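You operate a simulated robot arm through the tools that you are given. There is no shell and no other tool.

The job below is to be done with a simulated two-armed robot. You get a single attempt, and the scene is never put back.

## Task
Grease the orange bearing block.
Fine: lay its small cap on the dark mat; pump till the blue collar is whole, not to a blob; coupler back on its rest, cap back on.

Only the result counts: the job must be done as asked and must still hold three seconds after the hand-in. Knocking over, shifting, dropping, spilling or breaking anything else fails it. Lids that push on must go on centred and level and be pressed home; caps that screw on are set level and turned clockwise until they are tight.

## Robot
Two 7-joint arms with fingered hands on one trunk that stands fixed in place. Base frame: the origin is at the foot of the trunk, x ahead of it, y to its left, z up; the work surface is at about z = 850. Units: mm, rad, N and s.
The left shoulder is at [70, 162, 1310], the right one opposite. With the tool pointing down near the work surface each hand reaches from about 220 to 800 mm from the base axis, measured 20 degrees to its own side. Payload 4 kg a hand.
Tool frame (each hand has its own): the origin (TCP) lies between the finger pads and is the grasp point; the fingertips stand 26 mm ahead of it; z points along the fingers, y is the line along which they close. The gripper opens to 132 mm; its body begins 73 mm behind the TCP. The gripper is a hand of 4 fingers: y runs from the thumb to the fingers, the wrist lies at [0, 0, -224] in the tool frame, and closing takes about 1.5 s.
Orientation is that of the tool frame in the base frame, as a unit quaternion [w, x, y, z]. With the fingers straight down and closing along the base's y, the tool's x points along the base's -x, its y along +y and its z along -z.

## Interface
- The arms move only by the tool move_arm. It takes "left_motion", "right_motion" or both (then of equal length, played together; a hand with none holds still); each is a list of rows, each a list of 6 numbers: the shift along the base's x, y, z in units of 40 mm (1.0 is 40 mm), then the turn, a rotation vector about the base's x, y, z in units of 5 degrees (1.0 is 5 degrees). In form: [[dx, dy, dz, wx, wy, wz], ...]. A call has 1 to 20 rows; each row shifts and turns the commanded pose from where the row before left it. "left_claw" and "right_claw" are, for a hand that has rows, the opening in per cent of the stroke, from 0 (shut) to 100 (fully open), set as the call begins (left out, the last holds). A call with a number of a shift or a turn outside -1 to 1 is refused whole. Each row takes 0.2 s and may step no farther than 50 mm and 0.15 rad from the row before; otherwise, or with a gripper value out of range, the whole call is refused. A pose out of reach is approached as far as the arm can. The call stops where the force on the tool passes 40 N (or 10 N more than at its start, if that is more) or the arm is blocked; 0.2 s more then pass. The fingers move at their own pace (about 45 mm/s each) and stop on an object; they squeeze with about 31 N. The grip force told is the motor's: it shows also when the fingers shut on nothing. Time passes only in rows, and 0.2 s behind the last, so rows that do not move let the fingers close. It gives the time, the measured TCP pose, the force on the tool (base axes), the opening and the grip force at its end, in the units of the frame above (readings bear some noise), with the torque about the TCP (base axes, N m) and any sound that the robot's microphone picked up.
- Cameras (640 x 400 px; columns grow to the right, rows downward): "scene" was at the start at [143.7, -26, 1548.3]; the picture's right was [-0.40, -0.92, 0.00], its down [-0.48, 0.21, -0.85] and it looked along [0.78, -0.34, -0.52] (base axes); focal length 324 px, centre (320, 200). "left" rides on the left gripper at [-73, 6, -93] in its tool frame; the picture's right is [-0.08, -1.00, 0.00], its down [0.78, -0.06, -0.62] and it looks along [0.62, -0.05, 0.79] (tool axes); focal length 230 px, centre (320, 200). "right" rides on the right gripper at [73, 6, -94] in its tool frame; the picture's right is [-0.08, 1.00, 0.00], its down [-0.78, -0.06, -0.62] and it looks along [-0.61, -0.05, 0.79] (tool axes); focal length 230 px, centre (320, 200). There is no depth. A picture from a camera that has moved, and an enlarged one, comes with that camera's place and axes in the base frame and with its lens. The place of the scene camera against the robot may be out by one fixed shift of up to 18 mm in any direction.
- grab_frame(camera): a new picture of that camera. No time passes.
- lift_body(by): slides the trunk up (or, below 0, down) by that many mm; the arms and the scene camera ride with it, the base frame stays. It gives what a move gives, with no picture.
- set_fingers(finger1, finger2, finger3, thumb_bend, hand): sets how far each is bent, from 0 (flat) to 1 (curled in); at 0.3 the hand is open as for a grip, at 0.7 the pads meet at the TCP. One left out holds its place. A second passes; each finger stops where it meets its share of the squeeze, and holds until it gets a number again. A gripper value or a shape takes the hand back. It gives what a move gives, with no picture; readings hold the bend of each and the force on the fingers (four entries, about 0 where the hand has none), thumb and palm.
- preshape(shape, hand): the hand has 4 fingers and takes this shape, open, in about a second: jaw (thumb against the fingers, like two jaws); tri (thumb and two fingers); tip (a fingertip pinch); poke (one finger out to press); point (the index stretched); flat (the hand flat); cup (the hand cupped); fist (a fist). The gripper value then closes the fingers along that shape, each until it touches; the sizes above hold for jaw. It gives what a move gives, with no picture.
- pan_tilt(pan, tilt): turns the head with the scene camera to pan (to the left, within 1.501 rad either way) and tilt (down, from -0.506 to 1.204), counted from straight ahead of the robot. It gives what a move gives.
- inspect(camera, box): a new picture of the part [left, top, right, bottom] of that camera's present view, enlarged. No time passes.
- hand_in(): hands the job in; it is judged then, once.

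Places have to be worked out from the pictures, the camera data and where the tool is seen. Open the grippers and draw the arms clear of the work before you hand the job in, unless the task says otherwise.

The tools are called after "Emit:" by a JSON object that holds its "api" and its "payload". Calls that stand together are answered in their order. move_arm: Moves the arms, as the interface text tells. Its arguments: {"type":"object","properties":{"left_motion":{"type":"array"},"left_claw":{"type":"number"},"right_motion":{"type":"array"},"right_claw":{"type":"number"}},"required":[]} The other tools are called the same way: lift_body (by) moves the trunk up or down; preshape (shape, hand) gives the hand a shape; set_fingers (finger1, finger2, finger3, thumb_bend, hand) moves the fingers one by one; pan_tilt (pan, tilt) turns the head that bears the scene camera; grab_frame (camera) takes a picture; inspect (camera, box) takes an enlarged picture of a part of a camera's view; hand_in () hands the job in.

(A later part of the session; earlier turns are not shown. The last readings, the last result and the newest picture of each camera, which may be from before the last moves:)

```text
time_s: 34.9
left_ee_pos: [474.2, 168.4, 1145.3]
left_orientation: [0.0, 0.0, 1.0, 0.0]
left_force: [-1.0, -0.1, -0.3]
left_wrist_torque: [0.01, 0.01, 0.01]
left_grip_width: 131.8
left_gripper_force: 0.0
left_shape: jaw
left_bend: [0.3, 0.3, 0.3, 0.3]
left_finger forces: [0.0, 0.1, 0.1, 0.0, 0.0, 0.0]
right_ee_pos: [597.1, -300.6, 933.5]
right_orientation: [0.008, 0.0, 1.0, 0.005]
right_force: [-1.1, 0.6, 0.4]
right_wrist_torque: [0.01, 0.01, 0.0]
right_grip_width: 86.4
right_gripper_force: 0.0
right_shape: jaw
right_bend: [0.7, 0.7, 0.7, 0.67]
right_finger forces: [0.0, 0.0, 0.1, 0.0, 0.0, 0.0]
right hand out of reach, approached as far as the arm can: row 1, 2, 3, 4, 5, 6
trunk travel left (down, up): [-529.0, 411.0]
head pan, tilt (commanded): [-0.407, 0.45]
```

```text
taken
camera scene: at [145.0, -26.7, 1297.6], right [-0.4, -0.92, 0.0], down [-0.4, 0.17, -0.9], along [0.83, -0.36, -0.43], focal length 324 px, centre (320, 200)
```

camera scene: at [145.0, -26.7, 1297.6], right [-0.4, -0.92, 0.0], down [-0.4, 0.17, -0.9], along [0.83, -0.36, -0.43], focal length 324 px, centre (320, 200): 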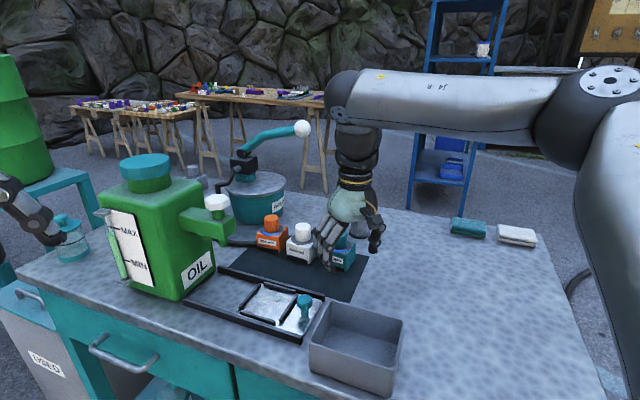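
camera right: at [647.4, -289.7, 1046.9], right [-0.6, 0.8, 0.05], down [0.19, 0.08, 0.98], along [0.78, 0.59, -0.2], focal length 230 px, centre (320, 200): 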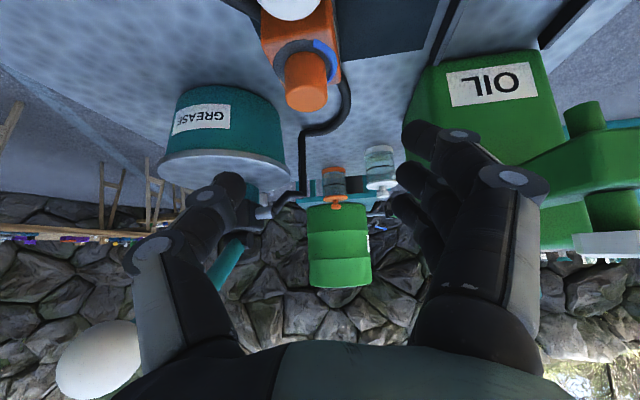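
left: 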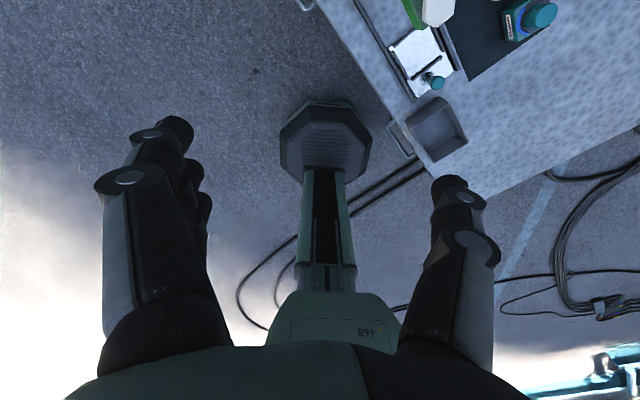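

The hand drifted down when out of reach, but touched nothing (forces near zero). The wrist seems over-bent now, so I go straight up while tilting the hand forward 40 degrees.

Emit:
{"api": "move_arm", "payload": {"right_motion": [[-0.2, 0, 0.4, 0, -1, 0], [-0.2, 0, 0.4, 0, -1, 0], [0, 0, 0.4, 0, -1, 0], [0, 0, 0.4, 0, -1, 0], [0, 0, 0.4, 0, -1, 0], [0, 0, 0.3, 0, -1, 0], [0, 0, 0, 0, -1, 0], [0, 0, 0, 0, -1, 0], [0, 0, 0, 0, 0, 0]]}}

```text
time_s: 36.9
left_ee_pos: [473.1, 169.3, 1145.8]
left_orientation: [0.0, 0.0, 1.0, 0.0]
left_force: [0.0, 0.2, 0.1]
left_wrist_torque: [0.02, -0.02, -0.02]
left_grip_width: 131.7
left_gripper_force: 0.0
left_shape: jaw
left_bend: [0.3, 0.3, 0.3, 0.3]
left_finger forces: [0.0, 0.0, 0.1, 0.1, 0.0, 0.1]
right_ee_pos: [581.6, -299.2, 1025.5]
right_orientation: [0.346, -0.001, 0.938, 0.002]
right_force: [1.3, -0.2, 1.1]
right_wrist_torque: [0.01, 0.01, -0.02]
right_grip_width: 86.3
right_gripper_force: 0.1
right_shape: jaw
right_bend: [0.7, 0.7, 0.7, 0.67]
right_finger forces: [0.0, 0.0, 0.1, 0.0, 0.1, 0.0]
trunk travel left (down, up): [-529.0, 411.0]
head pan, tilt (commanded): [-0.407, 0.45]
```

That worked without a limit. Now forward in short moves at this height.

Emit:
{"api": "move_arm", "payload": {"right_motion": [[0.8, 0.4, 0, 0, 0, 0], [0.8, 0.4, 0, 0, 0, 0], [0.8, 0.4, 0, 0, 0, 0], [0, 0, 0, 0, 0, 0]]}}

```text
time_s: 37.9
left_ee_pos: [472.1, 169.7, 1145.7]
left_orientation: [0.0, 0.0, 1.0, 0.0]
left_force: [0.2, 0.8, 0.3]
left_wrist_torque: [0.01, 0.02, -0.01]
left_grip_width: 131.6
left_gripper_force: 0.1
left_shape: jaw
left_bend: [0.3, 0.3, 0.3, 0.3]
left_finger forces: [0.1, 0.1, 0.1, 0.0, 0.0, 0.0]
right_ee_pos: [676.7, -251.1, 1026.0]
right_orientation: [0.347, 0.0, 0.938, 0.002]
right_force: [0.6, -0.4, -1.0]
right_wrist_torque: [0.0, -0.03, -0.02]
right_grip_width: 86.1
right_gripper_force: 0.1
right_shape: jaw
right_bend: [0.7, 0.7, 0.7, 0.67]
right_finger forces: [0.1, 0.0, 0.0, 0.0, 0.1, 0.0]
trunk travel left (down, up): [-529.0, 411.0]
head pan, tilt (commanded): [-0.407, 0.45]
```

Reach is fine now. I continue to a spot just short of and above the orange cap.

Emit:
{"api": "move_arm", "payload": {"right_motion": [[0.7, 0.35, -0.1, 0, 0, 0], [0.7, 0.35, -0.1, 0, 0, 0], [0.5, 0.3, -0.1, 0, 0, 0], [0, 0, 0, 0, 0, 0]]}}

Emit:
{"api": "grab_frame", "payload": {"camera": "right"}}

Emit:
{"api": "grab_frame", "payload": {"camera": "scene"}}

```text
time_s: 38.9
left_ee_pos: [472.2, 169.6, 1145.1]
left_orientation: [0.001, 0.0, 1.0, 0.0]
left_force: [-0.2, -0.4, -1.4]
left_wrist_torque: [0.01, 0.0, -0.02]
left_grip_width: 131.8
left_gripper_force: 0.1
left_shape: jaw
left_bend: [0.3, 0.3, 0.3, 0.3]
left_finger forces: [0.0, 0.0, 0.0, 0.0, 0.1, 0.0]
right_ee_pos: [750.5, -215.3, 1013.2]
right_orientation: [0.348, -0.001, 0.938, 0.002]
right_force: [0.4, -0.3, 0.7]
right_wrist_torque: [0.01, 0.0, 0.0]
right_grip_width: 86.4
right_gripper_force: 0.0
right_shape: jaw
right_bend: [0.7, 0.7, 0.7, 0.67]
right_finger forces: [0.0, 0.1, 0.0, 0.1, 0.0, 0.0]
right hand out of reach, approached as far as the arm can: row 3
trunk travel left (down, up): [-529.0, 411.0]
head pan, tilt (commanded): [-0.407, 0.45]
```

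```text
taken
camera right: at [634.3, -210.7, 1035.4], right [0.06, 1.0, 0.05], down [0.19, -0.06, 0.98], along [0.98, -0.04, -0.2], focal length 230 px, centre (320, 200)
```

right: 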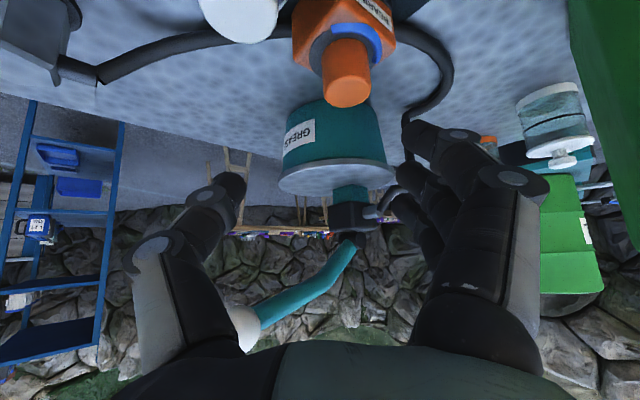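

```text
taken
camera scene: at [144.5, -26.7, 1297.7], right [-0.4, -0.92, 0.0], down [-0.4, 0.17, -0.9], along [0.83, -0.36, -0.43], focal length 324 px, centre (320, 200)
```

scene: 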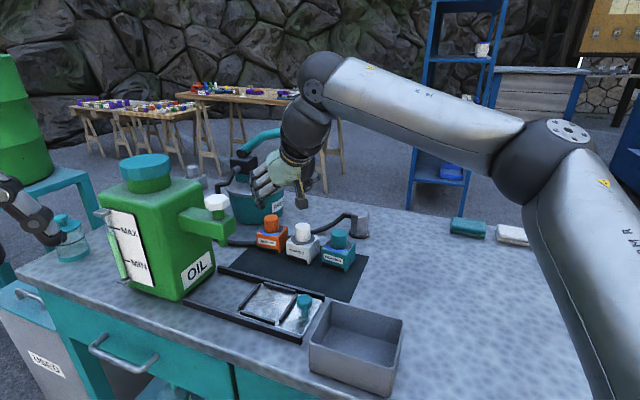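

Now the forearm rises to an over-bent wrist, so the best trunk height lies between. I back off 60 mm, raise the trunk 130 mm and then lower the hand again.

Emit:
{"api": "move_arm", "payload": {"right_motion": [[-0.75, -0.2, 0, 0, 0, 0], [-0.75, -0.2, 0, 0, 0, 0], [0, 0, 0, 0, 0, 0]]}}

Emit:
{"api": "lift_body", "payload": {"by": 130}}

Emit:
{"api": "move_arm", "payload": {"right_motion": [[0, 0, -0.7, 0, 0, 0], [0, 0, -0.7, 0, 0, 0], [0, 0, -0.7, 0, 0, 0], [0, 0, -0.7, 0, 0, 0], [0, 0, 0, 0, 0, 0]]}}

```text
time_s: 39.7
left_ee_pos: [475.3, 169.3, 1144.4]
left_orientation: [-0.001, 0.0, 1.0, 0.0]
left_force: [0.6, -0.6, -0.6]
left_wrist_torque: [0.0, 0.0, 0.04]
left_grip_width: 131.9
left_gripper_force: 0.1
left_shape: jaw
left_bend: [0.3, 0.3, 0.3, 0.3]
left_finger forces: [0.1, 0.0, 0.1, 0.0, 0.0, 0.1]
right_ee_pos: [691.5, -230.4, 1012.1]
right_orientation: [0.345, -0.001, 0.938, 0.003]
right_force: [0.0, 0.5, 0.0]
right_wrist_torque: [-0.04, -0.02, -0.03]
right_grip_width: 86.2
right_gripper_force: 0.0
right_shape: jaw
right_bend: [0.7, 0.7, 0.7, 0.67]
right_finger forces: [0.1, 0.1, 0.0, 0.0, 0.1, 0.0]
trunk travel left (down, up): [-529.0, 411.0]
head pan, tilt (commanded): [-0.407, 0.45]
```

```text
time_s: 41.2
left_ee_pos: [473.2, 169.5, 1275.3]
left_orientation: [0.0, 0.0, 1.0, 0.0]
left_force: [-0.2, 0.1, -0.1]
left_wrist_torque: [-0.02, 0.04, -0.01]
left_grip_width: 131.8
left_gripper_force: 0.1
left_shape: jaw
left_bend: [0.3, 0.3, 0.3, 0.3]
left_finger forces: [0.1, 0.0, 0.1, 0.0, 0.0, 0.1]
right_ee_pos: [689.4, -230.6, 1142.7]
right_orientation: [0.346, 0.0, 0.938, 0.002]
right_force: [0.1, 0.7, 0.9]
right_wrist_torque: [0.01, -0.02, -0.03]
right_grip_width: 86.0
right_gripper_force: 0.1
right_shape: jaw
right_bend: [0.7, 0.7, 0.7, 0.67]
right_finger forces: [0.0, 0.0, 0.0, 0.0, 0.1, 0.0]
trunk travel left (down, up): [-659.0, 281.0]
head pan, tilt (commanded): [-0.407, 0.45]
```

```text
time_s: 42.5
left_ee_pos: [472.0, 168.6, 1275.2]
left_orientation: [-0.001, 0.0, 1.0, -0.001]
left_force: [0.0, 1.1, 0.4]
left_wrist_torque: [-0.04, -0.02, -0.01]
left_grip_width: 131.9
left_gripper_force: 0.1
left_shape: jaw
left_bend: [0.3, 0.3, 0.3, 0.3]
left_finger forces: [0.0, 0.0, 0.0, 0.0, 0.0, 0.0]
right_ee_pos: [689.5, -230.0, 1030.2]
right_orientation: [0.346, -0.001, 0.938, 0.003]
right_force: [-1.6, 0.4, 0.0]
right_wrist_torque: [0.01, -0.02, -0.01]
right_grip_width: 86.3
right_gripper_force: 0.1
right_shape: jaw
right_bend: [0.7, 0.7, 0.7, 0.67]
right_finger forces: [0.0, 0.0, 0.0, 0.1, 0.0, 0.0]
trunk travel left (down, up): [-659.0, 281.0]
head pan, tilt (commanded): [-0.407, 0.45]
```

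Good so far with no limit warning. I move forward-left toward the cap in short steps, still above it.

Emit:
{"api": "move_arm", "payload": {"right_motion": [[0.7, 0.3, -0.1, 0, 0, 0], [0.7, 0.25, -0.1, 0, 0, 0], [0, 0, 0, 0, 0, 0]]}}

Emit:
{"api": "move_arm", "payload": {"right_motion": [[0.7, 0.15, -0.2, 0, 0, 0], [0, 0, 0, 0, 0, 0]]}}

Emit:
{"api": "grab_frame", "payload": {"camera": "right"}}

Emit:
{"api": "grab_frame", "payload": {"camera": "scene"}}

```text
time_s: 43.2
left_ee_pos: [472.7, 168.8, 1276.0]
left_orientation: [0.0, 0.001, 1.0, 0.0]
left_force: [-0.5, -0.2, -0.4]
left_wrist_torque: [-0.01, -0.06, -0.01]
left_grip_width: 131.8
left_gripper_force: 0.1
left_shape: jaw
left_bend: [0.3, 0.3, 0.3, 0.3]
left_finger forces: [0.0, 0.0, 0.0, 0.0, 0.1, 0.0]
right_ee_pos: [745.8, -210.0, 1024.0]
right_orientation: [0.347, -0.001, 0.938, 0.002]
right_force: [0.0, 0.1, 0.6]
right_wrist_torque: [0.02, -0.03, -0.01]
right_grip_width: 86.2
right_gripper_force: 0.0
right_shape: jaw
right_bend: [0.7, 0.7, 0.7, 0.67]
right_finger forces: [0.0, 0.1, 0.0, 0.0, 0.0, 0.1]
trunk travel left (down, up): [-659.0, 281.0]
head pan, tilt (commanded): [-0.407, 0.45]
```

```text
time_s: 43.9
left_ee_pos: [472.6, 169.5, 1275.8]
left_orientation: [0.0, 0.0, 1.0, 0.0]
left_force: [-0.2, 0.0, 0.0]
left_wrist_torque: [0.01, -0.01, 0.01]
left_grip_width: 131.7
left_gripper_force: 0.0
left_shape: jaw
left_bend: [0.3, 0.3, 0.3, 0.3]
left_finger forces: [0.0, 0.0, 0.0, 0.0, 0.1, 0.0]
right_ee_pos: [759.3, -215.6, 1019.4]
right_orientation: [0.347, -0.001, 0.938, 0.002]
right_force: [0.3, -0.3, 0.2]
right_wrist_torque: [-0.02, 0.0, 0.0]
right_grip_width: 86.3
right_gripper_force: 0.1
right_shape: jaw
right_bend: [0.7, 0.7, 0.7, 0.67]
right_finger forces: [0.0, 0.0, 0.1, 0.1, 0.0, 0.0]
right hand out of reach, approached as far as the arm can: row 1
trunk travel left (down, up): [-659.0, 281.0]
head pan, tilt (commanded): [-0.407, 0.45]
```

```text
taken
camera right: at [643.5, -209.9, 1042.0], right [0.05, 1.0, 0.05], down [0.19, -0.06, 0.98], along [0.98, -0.04, -0.2], focal length 230 px, centre (320, 200)
```

right: 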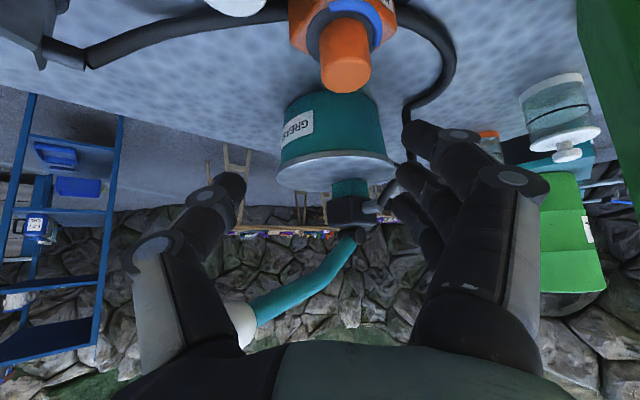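

```text
taken
camera scene: at [144.5, -26.5, 1427.7], right [-0.4, -0.92, 0.0], down [-0.4, 0.17, -0.9], along [0.83, -0.36, -0.43], focal length 324 px, centre (320, 200)
```

scene: 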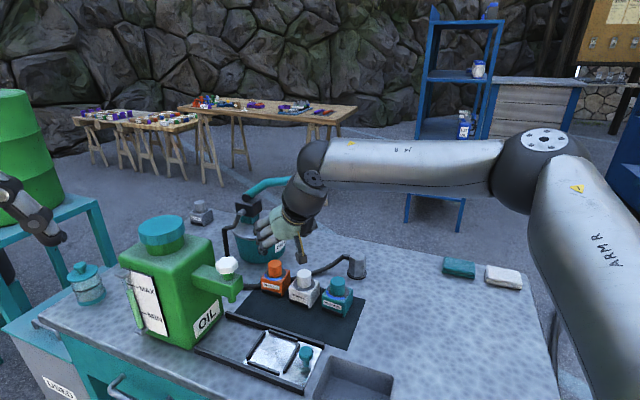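

I see the pattern: the shoulder joint stops at a fixed pitch, so lower trunk plus a low hand is right. I back off over the empty part of the mat, raise the hand, then lower the trunk 130 mm so that the hand ends low but clear.

Emit:
{"api": "move_arm", "payload": {"right_motion": [[-0.6, 0.2, 0.6, 0, 0, 0], [-0.6, 0.2, 0.7, 0, 0, 0], [-0.3, 0.1, 0.7, 0, 0, 0], [0, 0, 0, 0, 0, 0]]}}

Emit:
{"api": "lift_body", "payload": {"by": -130}}

Emit:
{"api": "grab_frame", "payload": {"camera": "scene"}}

Emit:
{"api": "grab_frame", "payload": {"camera": "right"}}

```text
time_s: 44.9
left_ee_pos: [473.2, 168.7, 1274.6]
left_orientation: [-0.001, 0.001, 1.0, 0.0]
left_force: [0.0, 0.7, -0.4]
left_wrist_torque: [0.03, 0.01, 0.01]
left_grip_width: 131.9
left_gripper_force: 0.1
left_shape: jaw
left_bend: [0.3, 0.3, 0.3, 0.3]
left_finger forces: [0.1, 0.0, 0.0, 0.1, 0.0, 0.1]
right_ee_pos: [699.9, -195.6, 1099.0]
right_orientation: [0.346, -0.001, 0.938, 0.002]
right_force: [-0.8, 0.1, -0.1]
right_wrist_torque: [-0.01, 0.03, 0.0]
right_grip_width: 86.3
right_gripper_force: 0.1
right_shape: jaw
right_bend: [0.7, 0.7, 0.7, 0.67]
right_finger forces: [0.0, 0.0, 0.1, 0.1, 0.0, 0.0]
trunk travel left (down, up): [-659.0, 281.0]
head pan, tilt (commanded): [-0.407, 0.45]
```

```text
time_s: 46.4
left_ee_pos: [472.9, 168.5, 1145.2]
left_orientation: [0.0, 0.0, 1.0, 0.0]
left_force: [-0.6, 0.3, 0.3]
left_wrist_torque: [0.0, -0.01, 0.01]
left_grip_width: 132.0
left_gripper_force: 0.1
left_shape: jaw
left_bend: [0.3, 0.3, 0.3, 0.3]
left_finger forces: [0.0, 0.1, 0.0, 0.1, 0.0, 0.0]
right_ee_pos: [700.9, -195.4, 968.3]
right_orientation: [0.346, -0.001, 0.938, 0.001]
right_force: [0.8, 0.2, -0.8]
right_wrist_torque: [-0.01, 0.0, -0.04]
right_grip_width: 86.2
right_gripper_force: 0.0
right_shape: jaw
right_bend: [0.7, 0.7, 0.7, 0.67]
right_finger forces: [0.0, 0.0, 0.1, 0.0, 0.0, 0.0]
trunk travel left (down, up): [-529.0, 411.0]
head pan, tilt (commanded): [-0.407, 0.45]
```

```text
taken
camera scene: at [145.4, -26.8, 1297.6], right [-0.4, -0.92, 0.0], down [-0.4, 0.17, -0.9], along [0.83, -0.36, -0.44], focal length 324 px, centre (320, 200)
```

scene: 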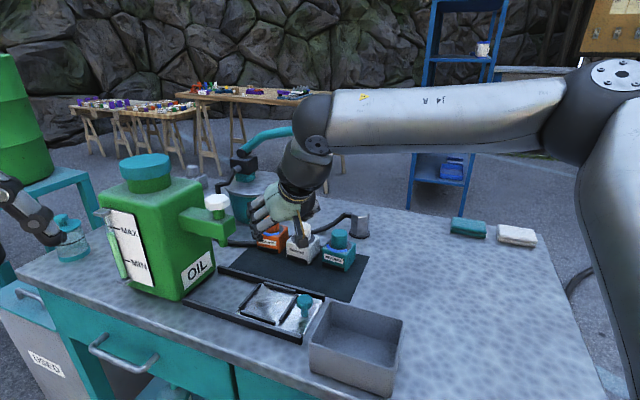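

```text
taken
camera right: at [584.4, -190.3, 991.1], right [0.06, 1.0, 0.05], down [0.2, -0.06, 0.98], along [0.98, -0.04, -0.2], focal length 230 px, centre (320, 200)
```

right: 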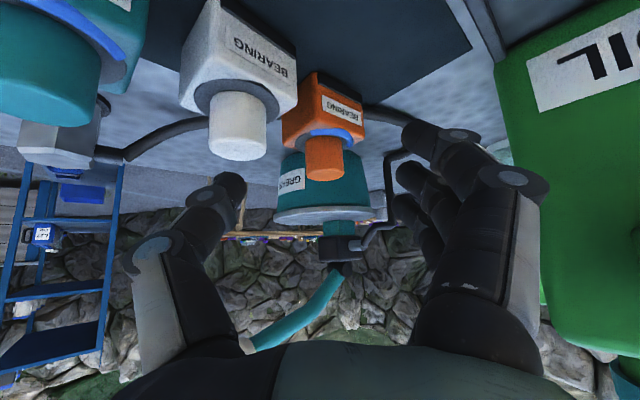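

A very good view of the orange block between the fingers. I enlarge it to measure the cap.

Emit:
{"api": "inspect", "payload": {"camera": "right", "box": [240, 60, 400, 200]}}

Emit:
{"api": "inspect", "payload": {"camera": "scene", "box": [220, 180, 380, 290]}}

```text
2.86 times, centred on (320, 130) of right
camera zoom: at [584.4, -190.3, 991.1], right [0.06, 1.0, 0.05], down [0.2, -0.06, 0.98], along [0.98, -0.04, -0.2], focal length 657 px, centre (320, 400)
```

zoom: 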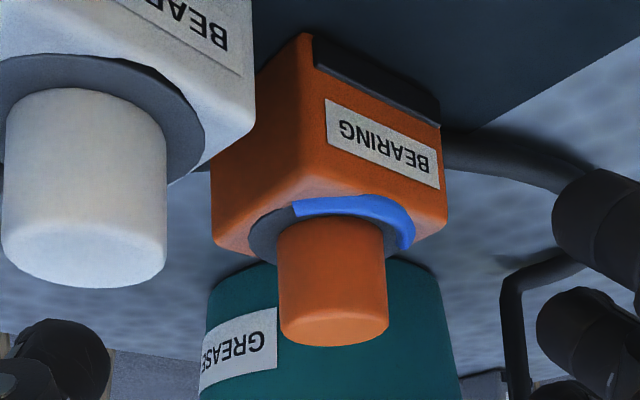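

```text
3.64 times, centred on (300, 235) of scene
camera zoom: at [145.4, -26.8, 1297.6], right [-0.4, -0.92, 0.0], down [-0.4, 0.17, -0.9], along [0.83, -0.36, -0.44], focal length 1177 px, centre (393, 73)
```

zoom: 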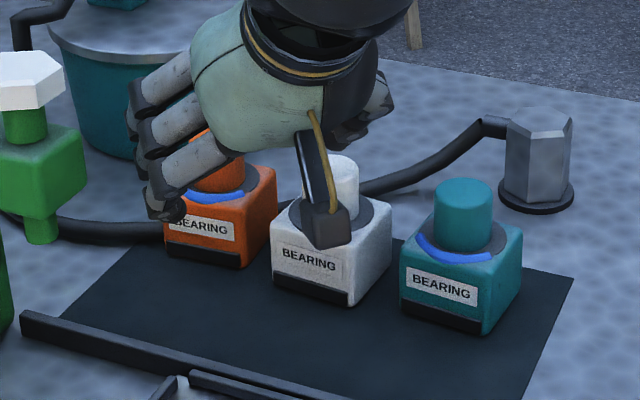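

The cap works out at (788, -195), top z near 925, about 35 mm wide and 32 mm tall above the collar. I move forward at a safe height (z about 985) with the fingers at 50 %.

Emit:
{"api": "move_arm", "payload": {"right_motion": [[0.3, 0, 0.4, 0, 0, 0], [0.8, 0, 0.05, 0, 0, 0], [0.75, 0, 0, 0, 0, 0], [0, 0, 0, 0, 0, 0]], "right_claw": 50}}

Emit:
{"api": "grab_frame", "payload": {"camera": "right"}}

Emit:
{"api": "grab_frame", "payload": {"camera": "scene"}}

```text
time_s: 47.4
left_ee_pos: [474.7, 169.4, 1145.8]
left_orientation: [-0.001, 0.0, 1.0, 0.0]
left_force: [0.2, 0.4, -0.7]
left_wrist_torque: [-0.01, 0.0, 0.01]
left_grip_width: 132.0
left_gripper_force: 0.0
left_shape: jaw
left_bend: [0.3, 0.3, 0.3, 0.3]
left_finger forces: [0.0, 0.0, 0.1, 0.0, 0.0, 0.0]
right_ee_pos: [734.3, -195.4, 985.6]
right_orientation: [0.347, -0.001, 0.938, 0.002]
right_force: [0.9, 0.2, -0.8]
right_wrist_torque: [0.0, 0.01, 0.02]
right_grip_width: 67.0
right_gripper_force: 0.0
right_shape: jaw
right_bend: [0.73, 0.73, 0.73, 0.7]
right_finger forces: [0.0, 0.0, 0.1, 0.0, 0.0, 0.1]
right hand out of reach, approached as far as the arm can: row 2, 3
trunk travel left (down, up): [-529.0, 411.0]
head pan, tilt (commanded): [-0.407, 0.45]
```

```text
taken
camera right: at [618.6, -190.9, 1008.0], right [0.06, 1.0, 0.05], down [0.2, -0.06, 0.98], along [0.98, -0.04, -0.2], focal length 230 px, centre (320, 200)
```

right: 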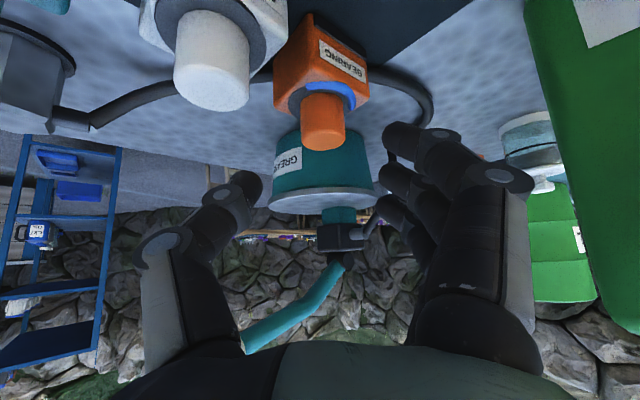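

```text
taken
camera scene: at [146.3, -26.9, 1297.4], right [-0.4, -0.92, 0.0], down [-0.4, 0.17, -0.9], along [0.83, -0.36, -0.44], focal length 324 px, centre (320, 200)
```

scene: 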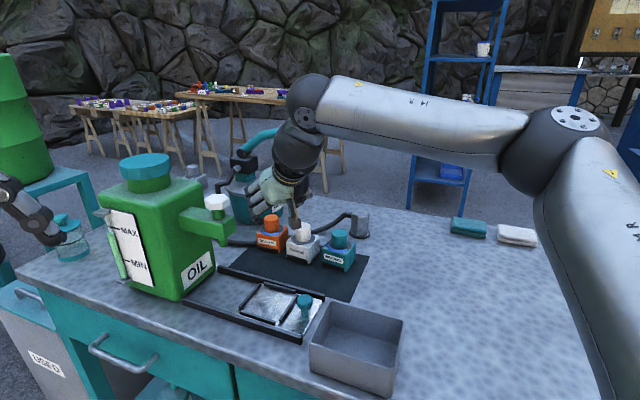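

The limit acts as though the elbow cannot come further inward in this posture. The left arm started in a pose that this would forbid, so I look at how the left arm is bent.

Emit:
{"api": "pan_tilt", "payload": {"pan": 0.9, "tilt": 0.5}}

Emit:
{"api": "grab_frame", "payload": {"camera": "scene"}}

Emit:
{"api": "pan_tilt", "payload": {"pan": 1.4, "tilt": 0.5}}

Emit:
{"api": "grab_frame", "payload": {"camera": "scene"}}

```text
time_s: 48.9
left_ee_pos: [472.9, 169.9, 1146.0]
left_orientation: [0.001, 0.0, 1.0, 0.0]
left_force: [-1.5, -0.1, 0.6]
left_wrist_torque: [0.01, 0.01, 0.01]
left_grip_width: 131.4
left_gripper_force: 0.1
left_shape: jaw
left_bend: [0.3, 0.3, 0.3, 0.3]
left_finger forces: [0.0, 0.0, 0.0, 0.0, 0.1, 0.0]
right_ee_pos: [733.6, -196.0, 985.9]
right_orientation: [0.346, -0.001, 0.938, 0.002]
right_force: [0.2, 0.0, 0.8]
right_wrist_torque: [0.03, 0.02, -0.01]
right_grip_width: 66.6
right_gripper_force: 0.0
right_shape: jaw
right_bend: [0.73, 0.73, 0.73, 0.7]
right_finger forces: [0.0, 0.1, 0.0, 0.0, 0.1, 0.0]
trunk travel left (down, up): [-529.0, 411.0]
head pan, tilt (commanded): [0.901, 0.499]
```

```text
taken
camera scene: at [117.8, 80.8, 1293.1], right [0.78, -0.62, 0.0], down [-0.3, -0.37, -0.88], along [0.55, 0.69, -0.48], focal length 324 px, centre (320, 200)
```

scene: 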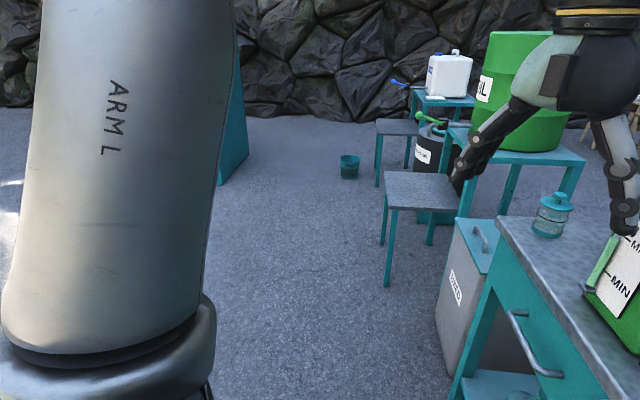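

```text
time_s: 49.8
left_ee_pos: [473.9, 169.2, 1145.4]
left_orientation: [0.0, 0.0, 1.0, 0.0]
left_force: [-0.4, 0.0, 0.2]
left_wrist_torque: [-0.02, 0.01, -0.02]
left_grip_width: 131.9
left_gripper_force: 0.1
left_shape: jaw
left_bend: [0.3, 0.3, 0.3, 0.3]
left_finger forces: [0.1, 0.0, 0.0, 0.0, 0.1, 0.1]
right_ee_pos: [733.0, -195.6, 985.8]
right_orientation: [0.346, 0.0, 0.938, 0.002]
right_force: [0.2, -0.1, -0.2]
right_wrist_torque: [0.03, 0.0, 0.0]
right_grip_width: 66.8
right_gripper_force: 0.1
right_shape: jaw
right_bend: [0.73, 0.73, 0.73, 0.7]
right_finger forces: [0.0, 0.0, 0.0, 0.0, 0.0, 0.0]
trunk travel left (down, up): [-529.0, 411.0]
head pan, tilt (commanded): [1.4, 0.499]
```

```text
taken
camera scene: at [76.8, 99.2, 1293.1], right [0.99, -0.17, 0.0], down [-0.08, -0.47, -0.88], along [0.15, 0.87, -0.48], focal length 324 px, centre (320, 200)
```

scene: 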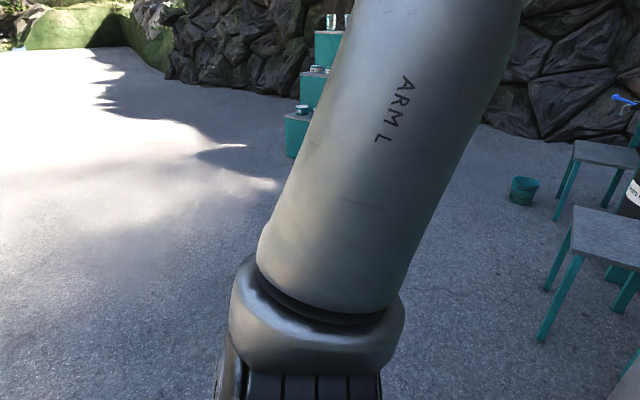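

The left arm works with its elbow up, while the right elbow is winged outward; that is the posture that limits me. I draw the right hand back close to the body, central and high relative to the shoulder, to coax its elbow upward.

Emit:
{"api": "move_arm", "payload": {"right_motion": [[-0.5, 0, 0.6, 0, 0, 0], [-0.9, 0, 0.4, 0, 0, 0], [-0.9, 0, 0.4, 0, 0, 0], [-0.9, 0, 0.4, 0, 0, 0], [-0.9, 0, 0.3, 0, 0, 0], [-0.5, 0.15, 0.28, 0, 1, 0], [-0.5, 0.15, 0.28, 0, 1, 0], [-0.5, 0.15, 0.28, 0, 1, 0], [-0.5, 0.15, 0.28, 0, 1, 0], [-0.5, 0.15, 0.28, 0, 1, 0], [-0.5, 0.15, 0.28, 0, 1, 0], [-0.5, 0.15, 0.28, 0, 1, 0], [-0.5, 0.15, 0.28, 0, 1, 0], [0, 0, 0, 0, 0, 0]]}}

Emit:
{"api": "pan_tilt", "payload": {"pan": -1.2, "tilt": 0.3}}

Emit:
{"api": "grab_frame", "payload": {"camera": "scene"}}

```text
time_s: 52.8
left_ee_pos: [473.7, 169.7, 1145.0]
left_orientation: [-0.001, 0.001, 1.0, 0.0]
left_force: [-0.6, 0.4, 0.5]
left_wrist_torque: [0.02, 0.03, -0.01]
left_grip_width: 131.9
left_gripper_force: 0.1
left_shape: jaw
left_bend: [0.3, 0.3, 0.3, 0.3]
left_finger forces: [0.0, 0.0, 0.1, 0.1, 0.0, 0.1]
right_ee_pos: [368.2, -186.6, 1098.3]
right_orientation: [0.006, 0.0, 1.0, 0.004]
right_force: [0.1, -1.2, 0.0]
right_wrist_torque: [0.01, 0.01, 0.0]
right_grip_width: 66.6
right_gripper_force: 0.0
right_shape: jaw
right_bend: [0.73, 0.73, 0.73, 0.7]
right_finger forces: [0.0, 0.0, 0.1, 0.1, 0.1, 0.1]
right hand out of reach, approached as far as the arm can: row 10, 11, 12, 13
trunk travel left (down, up): [-529.0, 411.0]
head pan, tilt (commanded): [1.4, 0.499]
```

```text
time_s: 55.2
left_ee_pos: [472.6, 168.9, 1145.2]
left_orientation: [0.0, 0.001, 1.0, 0.0]
left_force: [-0.2, -0.6, -0.2]
left_wrist_torque: [0.0, 0.05, -0.05]
left_grip_width: 131.7
left_gripper_force: 0.0
left_shape: jaw
left_bend: [0.3, 0.3, 0.3, 0.3]
left_finger forces: [0.0, 0.0, 0.0, 0.1, 0.0, 0.0]
right_ee_pos: [368.0, -187.5, 1098.4]
right_orientation: [0.005, 0.0, 1.0, 0.005]
right_force: [0.1, -0.1, -0.4]
right_wrist_torque: [0.01, -0.01, -0.01]
right_grip_width: 66.8
right_gripper_force: 0.0
right_shape: jaw
right_bend: [0.73, 0.73, 0.73, 0.7]
right_finger forces: [0.0, 0.0, 0.0, 0.0, 0.0, 0.0]
trunk travel left (down, up): [-529.0, 411.0]
head pan, tilt (commanded): [-1.201, 0.3]
```

```text
taken
camera scene: at [94.9, -77.4, 1311.5], right [-0.93, -0.36, 0.0], down [-0.11, 0.28, -0.96], along [0.35, -0.89, -0.3], focal length 324 px, centre (320, 200)
```

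scene: 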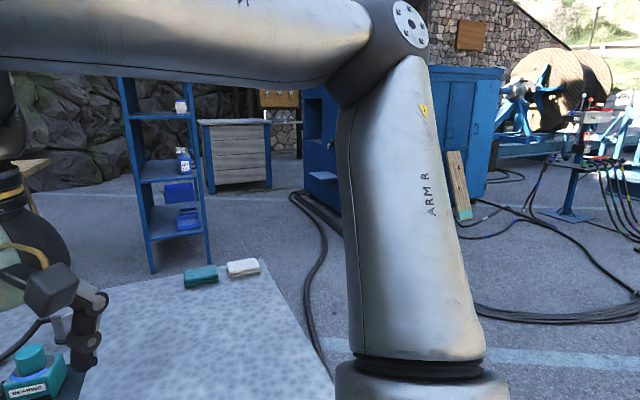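

The right elbow can only come a limited way inward, so the wrist should stay to the right and the hand reach leftward-forward. I lower the trunk another 70 mm, then turn the hand 25 degrees left and tilt it 40 degrees while moving out over the bench.

Emit:
{"api": "lift_body", "payload": {"by": -70}}

Emit:
{"api": "move_arm", "payload": {"right_motion": [[0.6, -0.3, 0.1, 0, 0, 1], [0.6, -0.3, 0.1, 0, 0, 1], [0.6, -0.3, 0.1, 0, 0, 1], [0.6, -0.3, 0, 0, 0, 1], [0.6, -0.3, 0, 0, 0, 1], [0.3, -0.15, 0, 0.4226, -0.9063, 0], [0.3, -0.15, 0, 0.4226, -0.9063, 0], [0.3, -0.15, 0, 0.4226, -0.9063, 0], [0.3, -0.15, 0, 0.4226, -0.9063, 0], [0.3, -0.15, 0, 0.4226, -0.9063, 0], [0.3, -0.15, 0, 0.4226, -0.9063, 0], [0.3, -0.15, 0, 0.4226, -0.9063, 0], [0.3, -0.15, 0, 0.4226, -0.9063, 0], [0, 0, 0, 0, 0, 0]]}}

Emit:
{"api": "pan_tilt", "payload": {"pan": -0.407, "tilt": 0.4}}

Emit:
{"api": "grab_frame", "payload": {"camera": "scene"}}

```text
time_s: 56.2
left_ee_pos: [472.9, 168.9, 1076.1]
left_orientation: [0.0, 0.0, 1.0, 0.0]
left_force: [0.2, -0.3, 0.6]
left_wrist_torque: [0.01, -0.01, -0.03]
left_grip_width: 131.7
left_gripper_force: 0.1
left_shape: jaw
left_bend: [0.3, 0.3, 0.3, 0.3]
left_finger forces: [0.0, 0.1, 0.0, 0.0, 0.0, 0.0]
right_ee_pos: [369.5, -187.8, 1029.2]
right_orientation: [0.006, 0.0, 1.0, 0.004]
right_force: [-0.5, -0.1, 0.0]
right_wrist_torque: [0.0, 0.0, -0.01]
right_grip_width: 66.8
right_gripper_force: 0.1
right_shape: jaw
right_bend: [0.73, 0.73, 0.73, 0.7]
right_finger forces: [0.0, 0.0, 0.0, 0.1, 0.0, 0.0]
trunk travel left (down, up): [-459.0, 481.0]
head pan, tilt (commanded): [-1.201, 0.3]
```

```text
time_s: 59.2
left_ee_pos: [473.5, 169.2, 1074.1]
left_orientation: [0.0, 0.0, 1.0, 0.0]
left_force: [0.1, 0.4, -0.5]
left_wrist_torque: [0.03, 0.02, -0.03]
left_grip_width: 131.8
left_gripper_force: 0.1
left_shape: jaw
left_bend: [0.3, 0.3, 0.3, 0.3]
left_finger forces: [0.1, 0.0, 0.0, 0.0, 0.1, 0.0]
right_ee_pos: [554.7, -307.7, 997.4]
right_orientation: [0.34, -0.205, 0.914, 0.079]
right_force: [-0.4, -0.6, 0.7]
right_wrist_torque: [0.0, 0.01, 0.0]
right_grip_width: 66.6
right_gripper_force: 0.1
right_shape: jaw
right_bend: [0.73, 0.73, 0.73, 0.7]
right_finger forces: [0.0, 0.0, 0.0, 0.1, 0.0, 0.0]
right hand out of reach, approached as far as the arm can: row 1, 2, 3, 4, 5
trunk travel left (down, up): [-459.0, 481.0]
head pan, tilt (commanded): [-1.201, 0.3]
```

```text
time_s: 60.4
left_ee_pos: [472.0, 169.6, 1074.4]
left_orientation: [0.001, -0.001, 1.0, -0.001]
left_force: [-0.6, 0.3, -0.6]
left_wrist_torque: [-0.04, -0.01, -0.02]
left_grip_width: 131.8
left_gripper_force: 0.1
left_shape: jaw
left_bend: [0.3, 0.3, 0.3, 0.3]
left_finger forces: [0.0, 0.0, 0.0, 0.0, 0.0, 0.0]
right_ee_pos: [555.0, -308.0, 995.0]
right_orientation: [0.338, -0.205, 0.915, 0.08]
right_force: [-0.8, 0.5, -0.2]
right_wrist_torque: [-0.02, -0.02, 0.0]
right_grip_width: 66.7
right_gripper_force: 0.1
right_shape: jaw
right_bend: [0.73, 0.73, 0.73, 0.7]
right_finger forces: [0.0, 0.0, 0.0, 0.0, 0.0, 0.1]
trunk travel left (down, up): [-459.0, 481.0]
head pan, tilt (commanded): [-0.407, 0.4]
```

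```text
taken
camera scene: at [146.2, -27.2, 1232.2], right [-0.4, -0.92, 0.0], down [-0.36, 0.15, -0.92], along [0.85, -0.36, -0.39], focal length 324 px, centre (320, 200)
```

scene: 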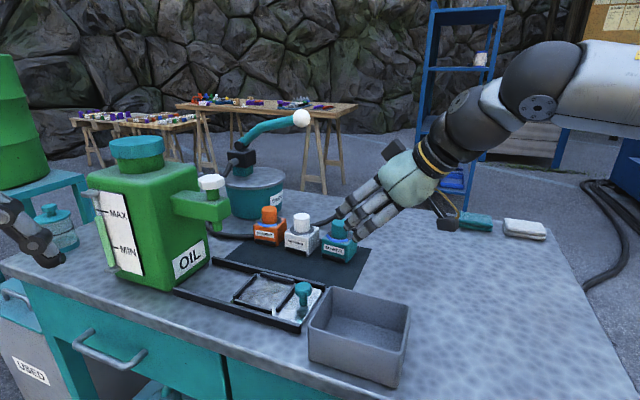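

Now heading toward the cap in steps at z near 995, well above the blocks.

Emit:
{"api": "move_arm", "payload": {"right_motion": [[0.8, 0.4, 0, 0, 0, 0], [0.8, 0.4, 0, 0, 0, 0], [0.8, 0.4, 0, 0, 0, 0], [0.8, 0.4, 0, 0, 0, 0], [0, 0, 0, 0, 0, 0]]}}

Emit:
{"api": "grab_frame", "payload": {"camera": "scene"}}

Emit:
{"api": "grab_frame", "payload": {"camera": "right"}}

```text
time_s: 61.6
left_ee_pos: [472.2, 168.7, 1076.9]
left_orientation: [0.0, 0.0, 1.0, 0.0]
left_force: [-0.2, -0.2, 0.3]
left_wrist_torque: [0.01, 0.0, -0.04]
left_grip_width: 131.7
left_gripper_force: 0.2
left_shape: jaw
left_bend: [0.3, 0.3, 0.3, 0.3]
left_finger forces: [0.0, 0.1, 0.0, 0.0, 0.0, 0.0]
right_ee_pos: [684.4, -245.5, 996.2]
right_orientation: [0.339, -0.204, 0.915, 0.08]
right_force: [0.8, -0.8, 0.3]
right_wrist_torque: [0.06, 0.01, -0.01]
right_grip_width: 66.6
right_gripper_force: 0.1
right_shape: jaw
right_bend: [0.73, 0.73, 0.73, 0.7]
right_finger forces: [0.0, 0.1, 0.0, 0.0, 0.0, 0.0]
trunk travel left (down, up): [-459.0, 481.0]
head pan, tilt (commanded): [-0.407, 0.4]
```

```text
taken
camera scene: at [145.3, -27.8, 1232.3], right [-0.4, -0.92, 0.0], down [-0.36, 0.15, -0.92], along [0.85, -0.36, -0.39], focal length 324 px, centre (320, 200)
```

scene: 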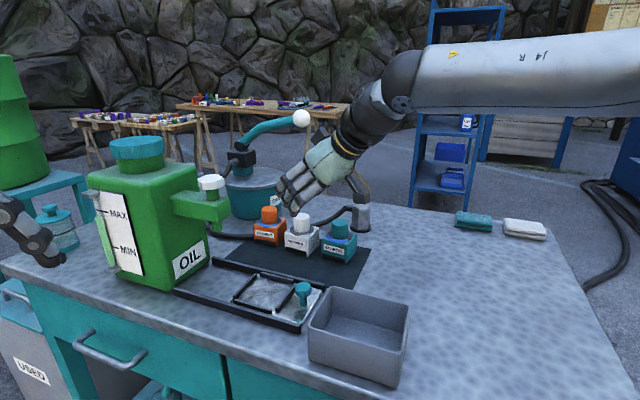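

```text
taken
camera right: at [576.3, -290.6, 1019.3], right [-0.37, 0.93, 0.06], down [0.2, 0.02, 0.98], along [0.91, 0.38, -0.2], focal length 230 px, centre (320, 200)
```

right: 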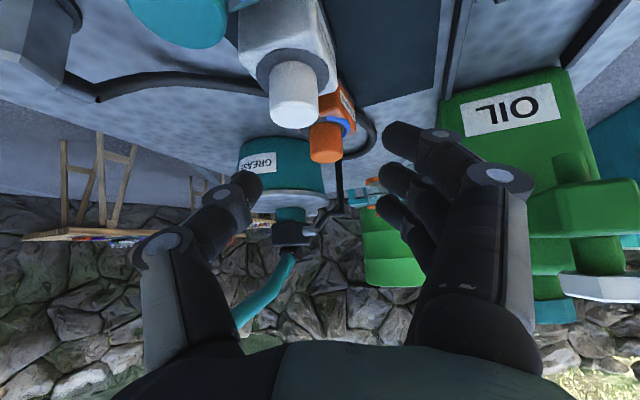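

No limit so far. I continue towards the cap.

Emit:
{"api": "move_arm", "payload": {"right_motion": [[0.75, 0.4, 0, 0, 0, 0], [0.75, 0.4, 0, 0, 0, 0], [0, 0, 0, 0, 0, 0]]}}

Emit:
{"api": "move_arm", "payload": {"right_motion": [[0.5, 0.2, -0.3, 0, 0, 0], [0.2, 0.1, -0.4, 0, 0, 0], [0, 0, 0, 0, 0, 0]]}}

Emit:
{"api": "grab_frame", "payload": {"camera": "scene"}}

Emit:
{"api": "grab_frame", "payload": {"camera": "right"}}

```text
time_s: 62.4
left_ee_pos: [471.5, 169.5, 1075.7]
left_orientation: [0.0, 0.0, 1.0, 0.0]
left_force: [-0.2, 0.0, -0.2]
left_wrist_torque: [0.03, -0.04, 0.0]
left_grip_width: 131.8
left_gripper_force: 0.1
left_shape: jaw
left_bend: [0.3, 0.3, 0.3, 0.3]
left_finger forces: [0.0, 0.0, 0.0, 0.0, 0.0, 0.0]
right_ee_pos: [742.0, -212.5, 996.6]
right_orientation: [0.339, -0.205, 0.915, 0.08]
right_force: [-1.1, 1.0, 0.3]
right_wrist_torque: [0.0, -0.02, -0.02]
right_grip_width: 66.6
right_gripper_force: 0.0
right_shape: jaw
right_bend: [0.73, 0.73, 0.73, 0.7]
right_finger forces: [0.0, 0.0, 0.1, 0.0, 0.0, 0.0]
trunk travel left (down, up): [-459.0, 481.0]
head pan, tilt (commanded): [-0.407, 0.4]
```

```text
time_s: 63.2
left_ee_pos: [472.2, 169.7, 1075.5]
left_orientation: [0.0, -0.001, 1.0, 0.0]
left_force: [-0.2, 1.3, -0.3]
left_wrist_torque: [0.01, 0.01, -0.02]
left_grip_width: 131.7
left_gripper_force: 0.1
left_shape: jaw
left_bend: [0.3, 0.3, 0.3, 0.3]
left_finger forces: [0.0, 0.0, 0.1, 0.0, 0.0, 0.1]
right_ee_pos: [770.0, -200.7, 967.5]
right_orientation: [0.338, -0.204, 0.915, 0.079]
right_force: [-0.5, -0.1, -0.3]
right_wrist_torque: [-0.04, -0.04, -0.01]
right_grip_width: 66.9
right_gripper_force: 0.0
right_shape: jaw
right_bend: [0.73, 0.73, 0.73, 0.7]
right_finger forces: [0.0, 0.1, 0.0, 0.1, 0.0, 0.0]
trunk travel left (down, up): [-459.0, 481.0]
head pan, tilt (commanded): [-0.407, 0.4]
```

```text
taken
camera scene: at [145.8, -26.8, 1232.3], right [-0.4, -0.92, 0.0], down [-0.36, 0.15, -0.92], along [0.85, -0.36, -0.39], focal length 324 px, centre (320, 200)
```

scene: 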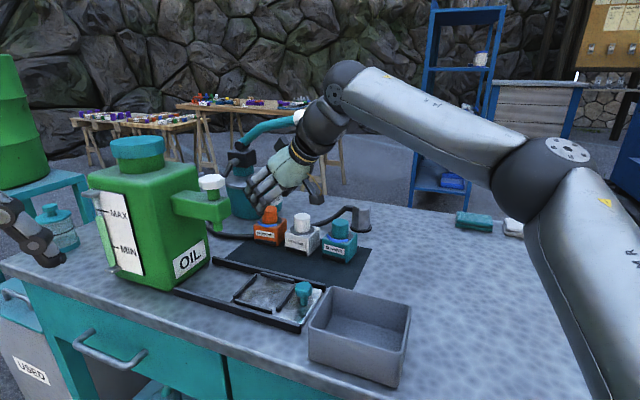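

```text
taken
camera right: at [664.4, -245.7, 990.5], right [-0.37, 0.93, 0.06], down [0.2, 0.02, 0.98], along [0.91, 0.38, -0.2], focal length 230 px, centre (320, 200)
```

right: 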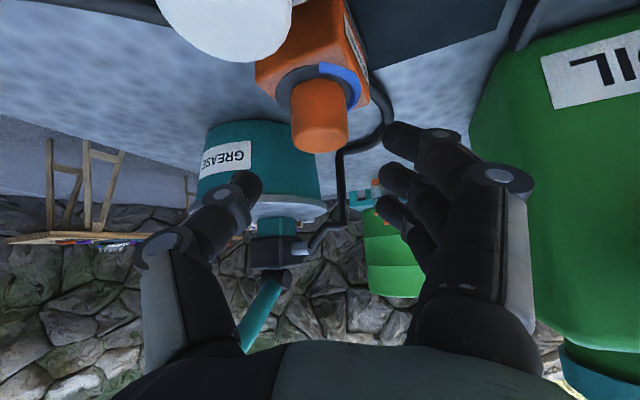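

In position above the cap with no limit. I enlarge the view to refine the last offset.

Emit:
{"api": "inspect", "payload": {"camera": "right", "box": [200, 0, 440, 240]}}

Emit:
{"api": "inspect", "payload": {"camera": "scene", "box": [220, 150, 380, 270]}}

```text
1.67 times, centred on (320, 120) of right
camera zoom: at [664.4, -245.7, 990.5], right [-0.37, 0.93, 0.06], down [0.2, 0.02, 0.98], along [0.91, 0.38, -0.2], focal length 384 px, centre (320, 333)
```

zoom: 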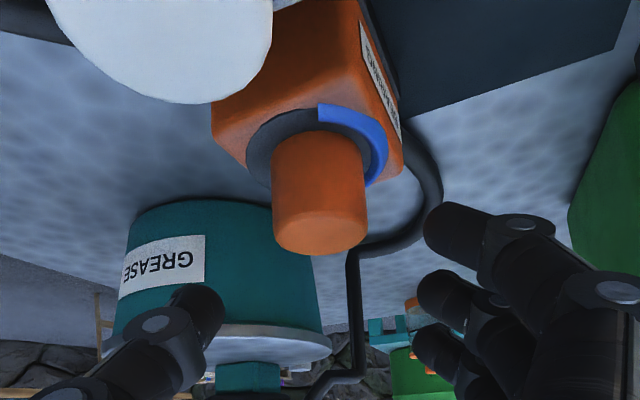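

```text
3.33 times, centred on (300, 210) of scene
camera zoom: at [145.8, -26.8, 1232.3], right [-0.4, -0.92, 0.0], down [-0.36, 0.15, -0.92], along [0.85, -0.36, -0.39], focal length 1079 px, centre (387, 167)
```

zoom: 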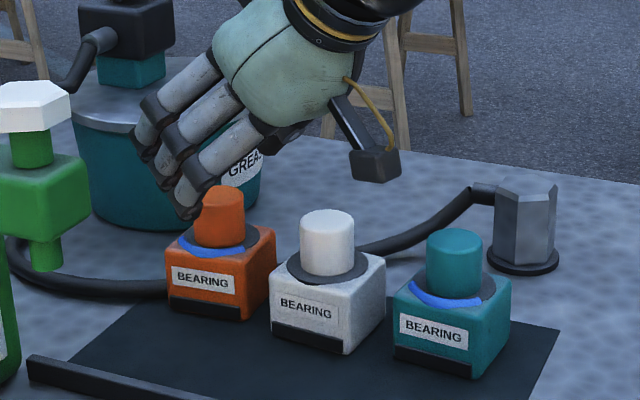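

The cap is centred between thumb and fingers. I go down in two steps, ending with the TCP at about (779, -197, 928) so the fingertips stay above the collar.

Emit:
{"api": "move_arm", "payload": {"right_motion": [[0.11, 0.05, -0.35, 0, 0, 0], [0.11, 0.04, -0.35, 0, 0, 0], [0, 0, 0, 0, 0, 0]]}}

Emit:
{"api": "inspect", "payload": {"camera": "right", "box": [200, 0, 440, 240]}}

Emit:
{"api": "inspect", "payload": {"camera": "scene", "box": [220, 150, 380, 270]}}

```text
time_s: 64.0
left_ee_pos: [473.6, 169.2, 1075.9]
left_orientation: [0.001, 0.0, 1.0, 0.0]
left_force: [-0.2, -0.3, 0.1]
left_wrist_torque: [0.0, 0.01, -0.01]
left_grip_width: 131.7
left_gripper_force: 0.1
left_shape: jaw
left_bend: [0.3, 0.3, 0.3, 0.3]
left_finger forces: [0.0, 0.0, 0.1, 0.1, 0.0, 0.0]
right_ee_pos: [779.2, -197.9, 938.7]
right_orientation: [0.337, -0.204, 0.916, 0.079]
right_force: [0.4, -0.3, -0.4]
right_wrist_torque: [-0.02, -0.03, -0.03]
right_grip_width: 66.7
right_gripper_force: 0.0
right_shape: jaw
right_bend: [0.73, 0.73, 0.73, 0.7]
right_finger forces: [0.1, 0.0, 0.0, 0.0, 0.0, 0.0]
trunk travel left (down, up): [-459.0, 481.0]
head pan, tilt (commanded): [-0.407, 0.4]
```

```text
1.67 times, centred on (320, 120) of right
camera zoom: at [673.0, -242.7, 962.3], right [-0.37, 0.93, 0.06], down [0.2, 0.02, 0.98], along [0.91, 0.38, -0.2], focal length 384 px, centre (320, 333)
```

zoom: 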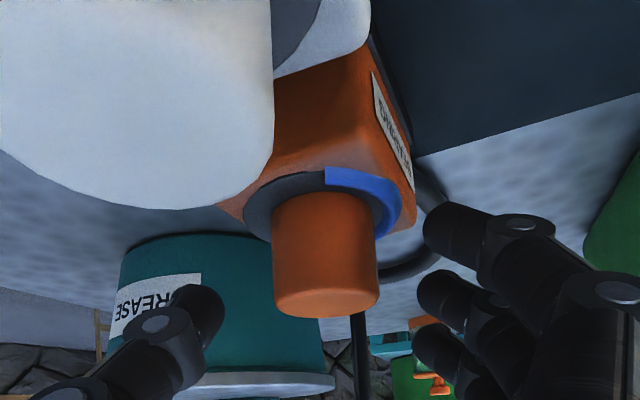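

```text
3.33 times, centred on (300, 210) of scene
camera zoom: at [146.0, -27.0, 1232.3], right [-0.4, -0.92, 0.0], down [-0.36, 0.15, -0.92], along [0.85, -0.36, -0.39], focal length 1079 px, centre (387, 167)
```

zoom: 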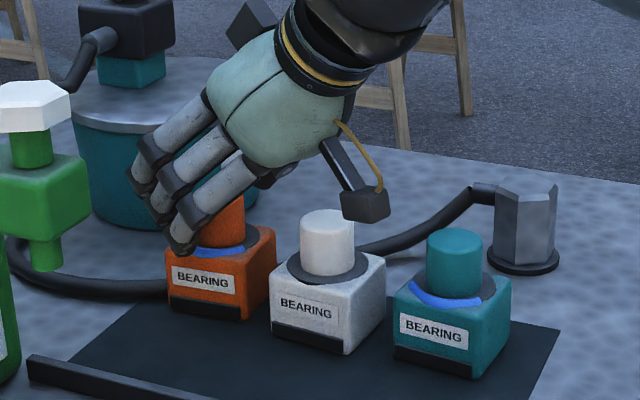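

The three fingers are stacked along the tilt, so the lowest one would meet the collar before the grip is deep enough. I lift 45 mm and test which finger number is the lowest one, so that I can keep it out of the way.

Emit:
{"api": "move_arm", "payload": {"right_motion": [[-0.1, -0.05, 0.55, 0, 0, 0], [-0.1, -0.05, 0.55, 0, 0, 0], [0, 0, 0, 0, 0, 0]]}}

Emit:
{"api": "set_fingers", "payload": {"hand": "right", "finger1": 0.3}}

Emit:
{"api": "grab_frame", "payload": {"camera": "right"}}

Emit:
{"api": "inspect", "payload": {"camera": "scene", "box": [220, 120, 380, 240]}}

```text
time_s: 64.8
left_ee_pos: [472.8, 168.6, 1075.4]
left_orientation: [-0.001, 0.001, 1.0, 0.0]
left_force: [0.3, -1.3, -0.2]
left_wrist_torque: [0.03, 0.0, 0.0]
left_grip_width: 131.8
left_gripper_force: 0.1
left_shape: jaw
left_bend: [0.3, 0.3, 0.3, 0.3]
left_finger forces: [0.0, 0.1, 0.0, 0.0, 0.1, 0.1]
right_ee_pos: [768.2, -209.1, 980.6]
right_orientation: [0.338, -0.206, 0.915, 0.08]
right_force: [-0.4, 0.2, 0.1]
right_wrist_torque: [0.0, -0.01, -0.05]
right_grip_width: 66.9
right_gripper_force: 0.1
right_shape: jaw
right_bend: [0.73, 0.73, 0.73, 0.7]
right_finger forces: [0.0, 0.0, 0.0, 0.0, 0.0, 0.0]
right hand out of reach, approached as far as the arm can: row 1, 2
trunk travel left (down, up): [-459.0, 481.0]
head pan, tilt (commanded): [-0.407, 0.4]
```

```text
time_s: 65.8
left_ee_pos: [472.9, 169.8, 1074.7]
left_orientation: [0.001, -0.001, 1.0, 0.001]
left_force: [-0.1, 0.0, 0.3]
left_wrist_torque: [0.01, 0.02, -0.03]
left_grip_width: 131.9
left_gripper_force: 0.1
left_shape: jaw
left_bend: [0.3, 0.3, 0.3, 0.3]
left_finger forces: [0.0, 0.0, 0.0, 0.1, 0.1, 0.1]
right_ee_pos: [768.1, -209.6, 980.4]
right_orientation: [0.338, -0.205, 0.915, 0.08]
right_force: [-1.3, 0.6, -0.1]
right_wrist_torque: [0.02, 0.0, 0.03]
right_grip_width: 103.8
right_gripper_force: 0.1
right_shape: fingers
right_bend: [0.3, 0.73, 0.73, 0.7]
right_finger forces: [0.0, 0.0, 0.0, 0.0, 0.1, 0.0]
trunk travel left (down, up): [-459.0, 481.0]
head pan, tilt (commanded): [-0.407, 0.4]
```

```text
taken
camera right: at [660.6, -254.1, 1002.2], right [-0.37, 0.93, 0.06], down [0.2, 0.02, 0.98], along [0.91, 0.38, -0.2], focal length 230 px, centre (320, 200)
```

right: 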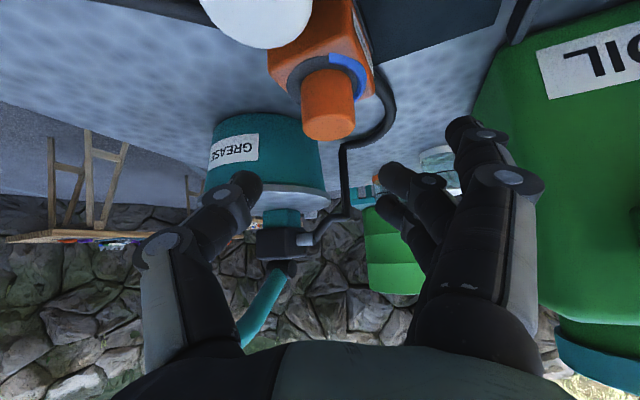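

```text
3.33 times, centred on (300, 180) of scene
camera zoom: at [146.3, -27.1, 1232.2], right [-0.4, -0.92, 0.0], down [-0.36, 0.15, -0.92], along [0.85, -0.36, -0.39], focal length 1079 px, centre (387, 267)
```

zoom: 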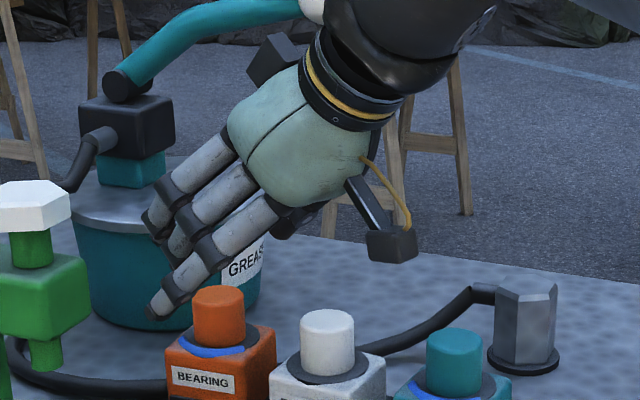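

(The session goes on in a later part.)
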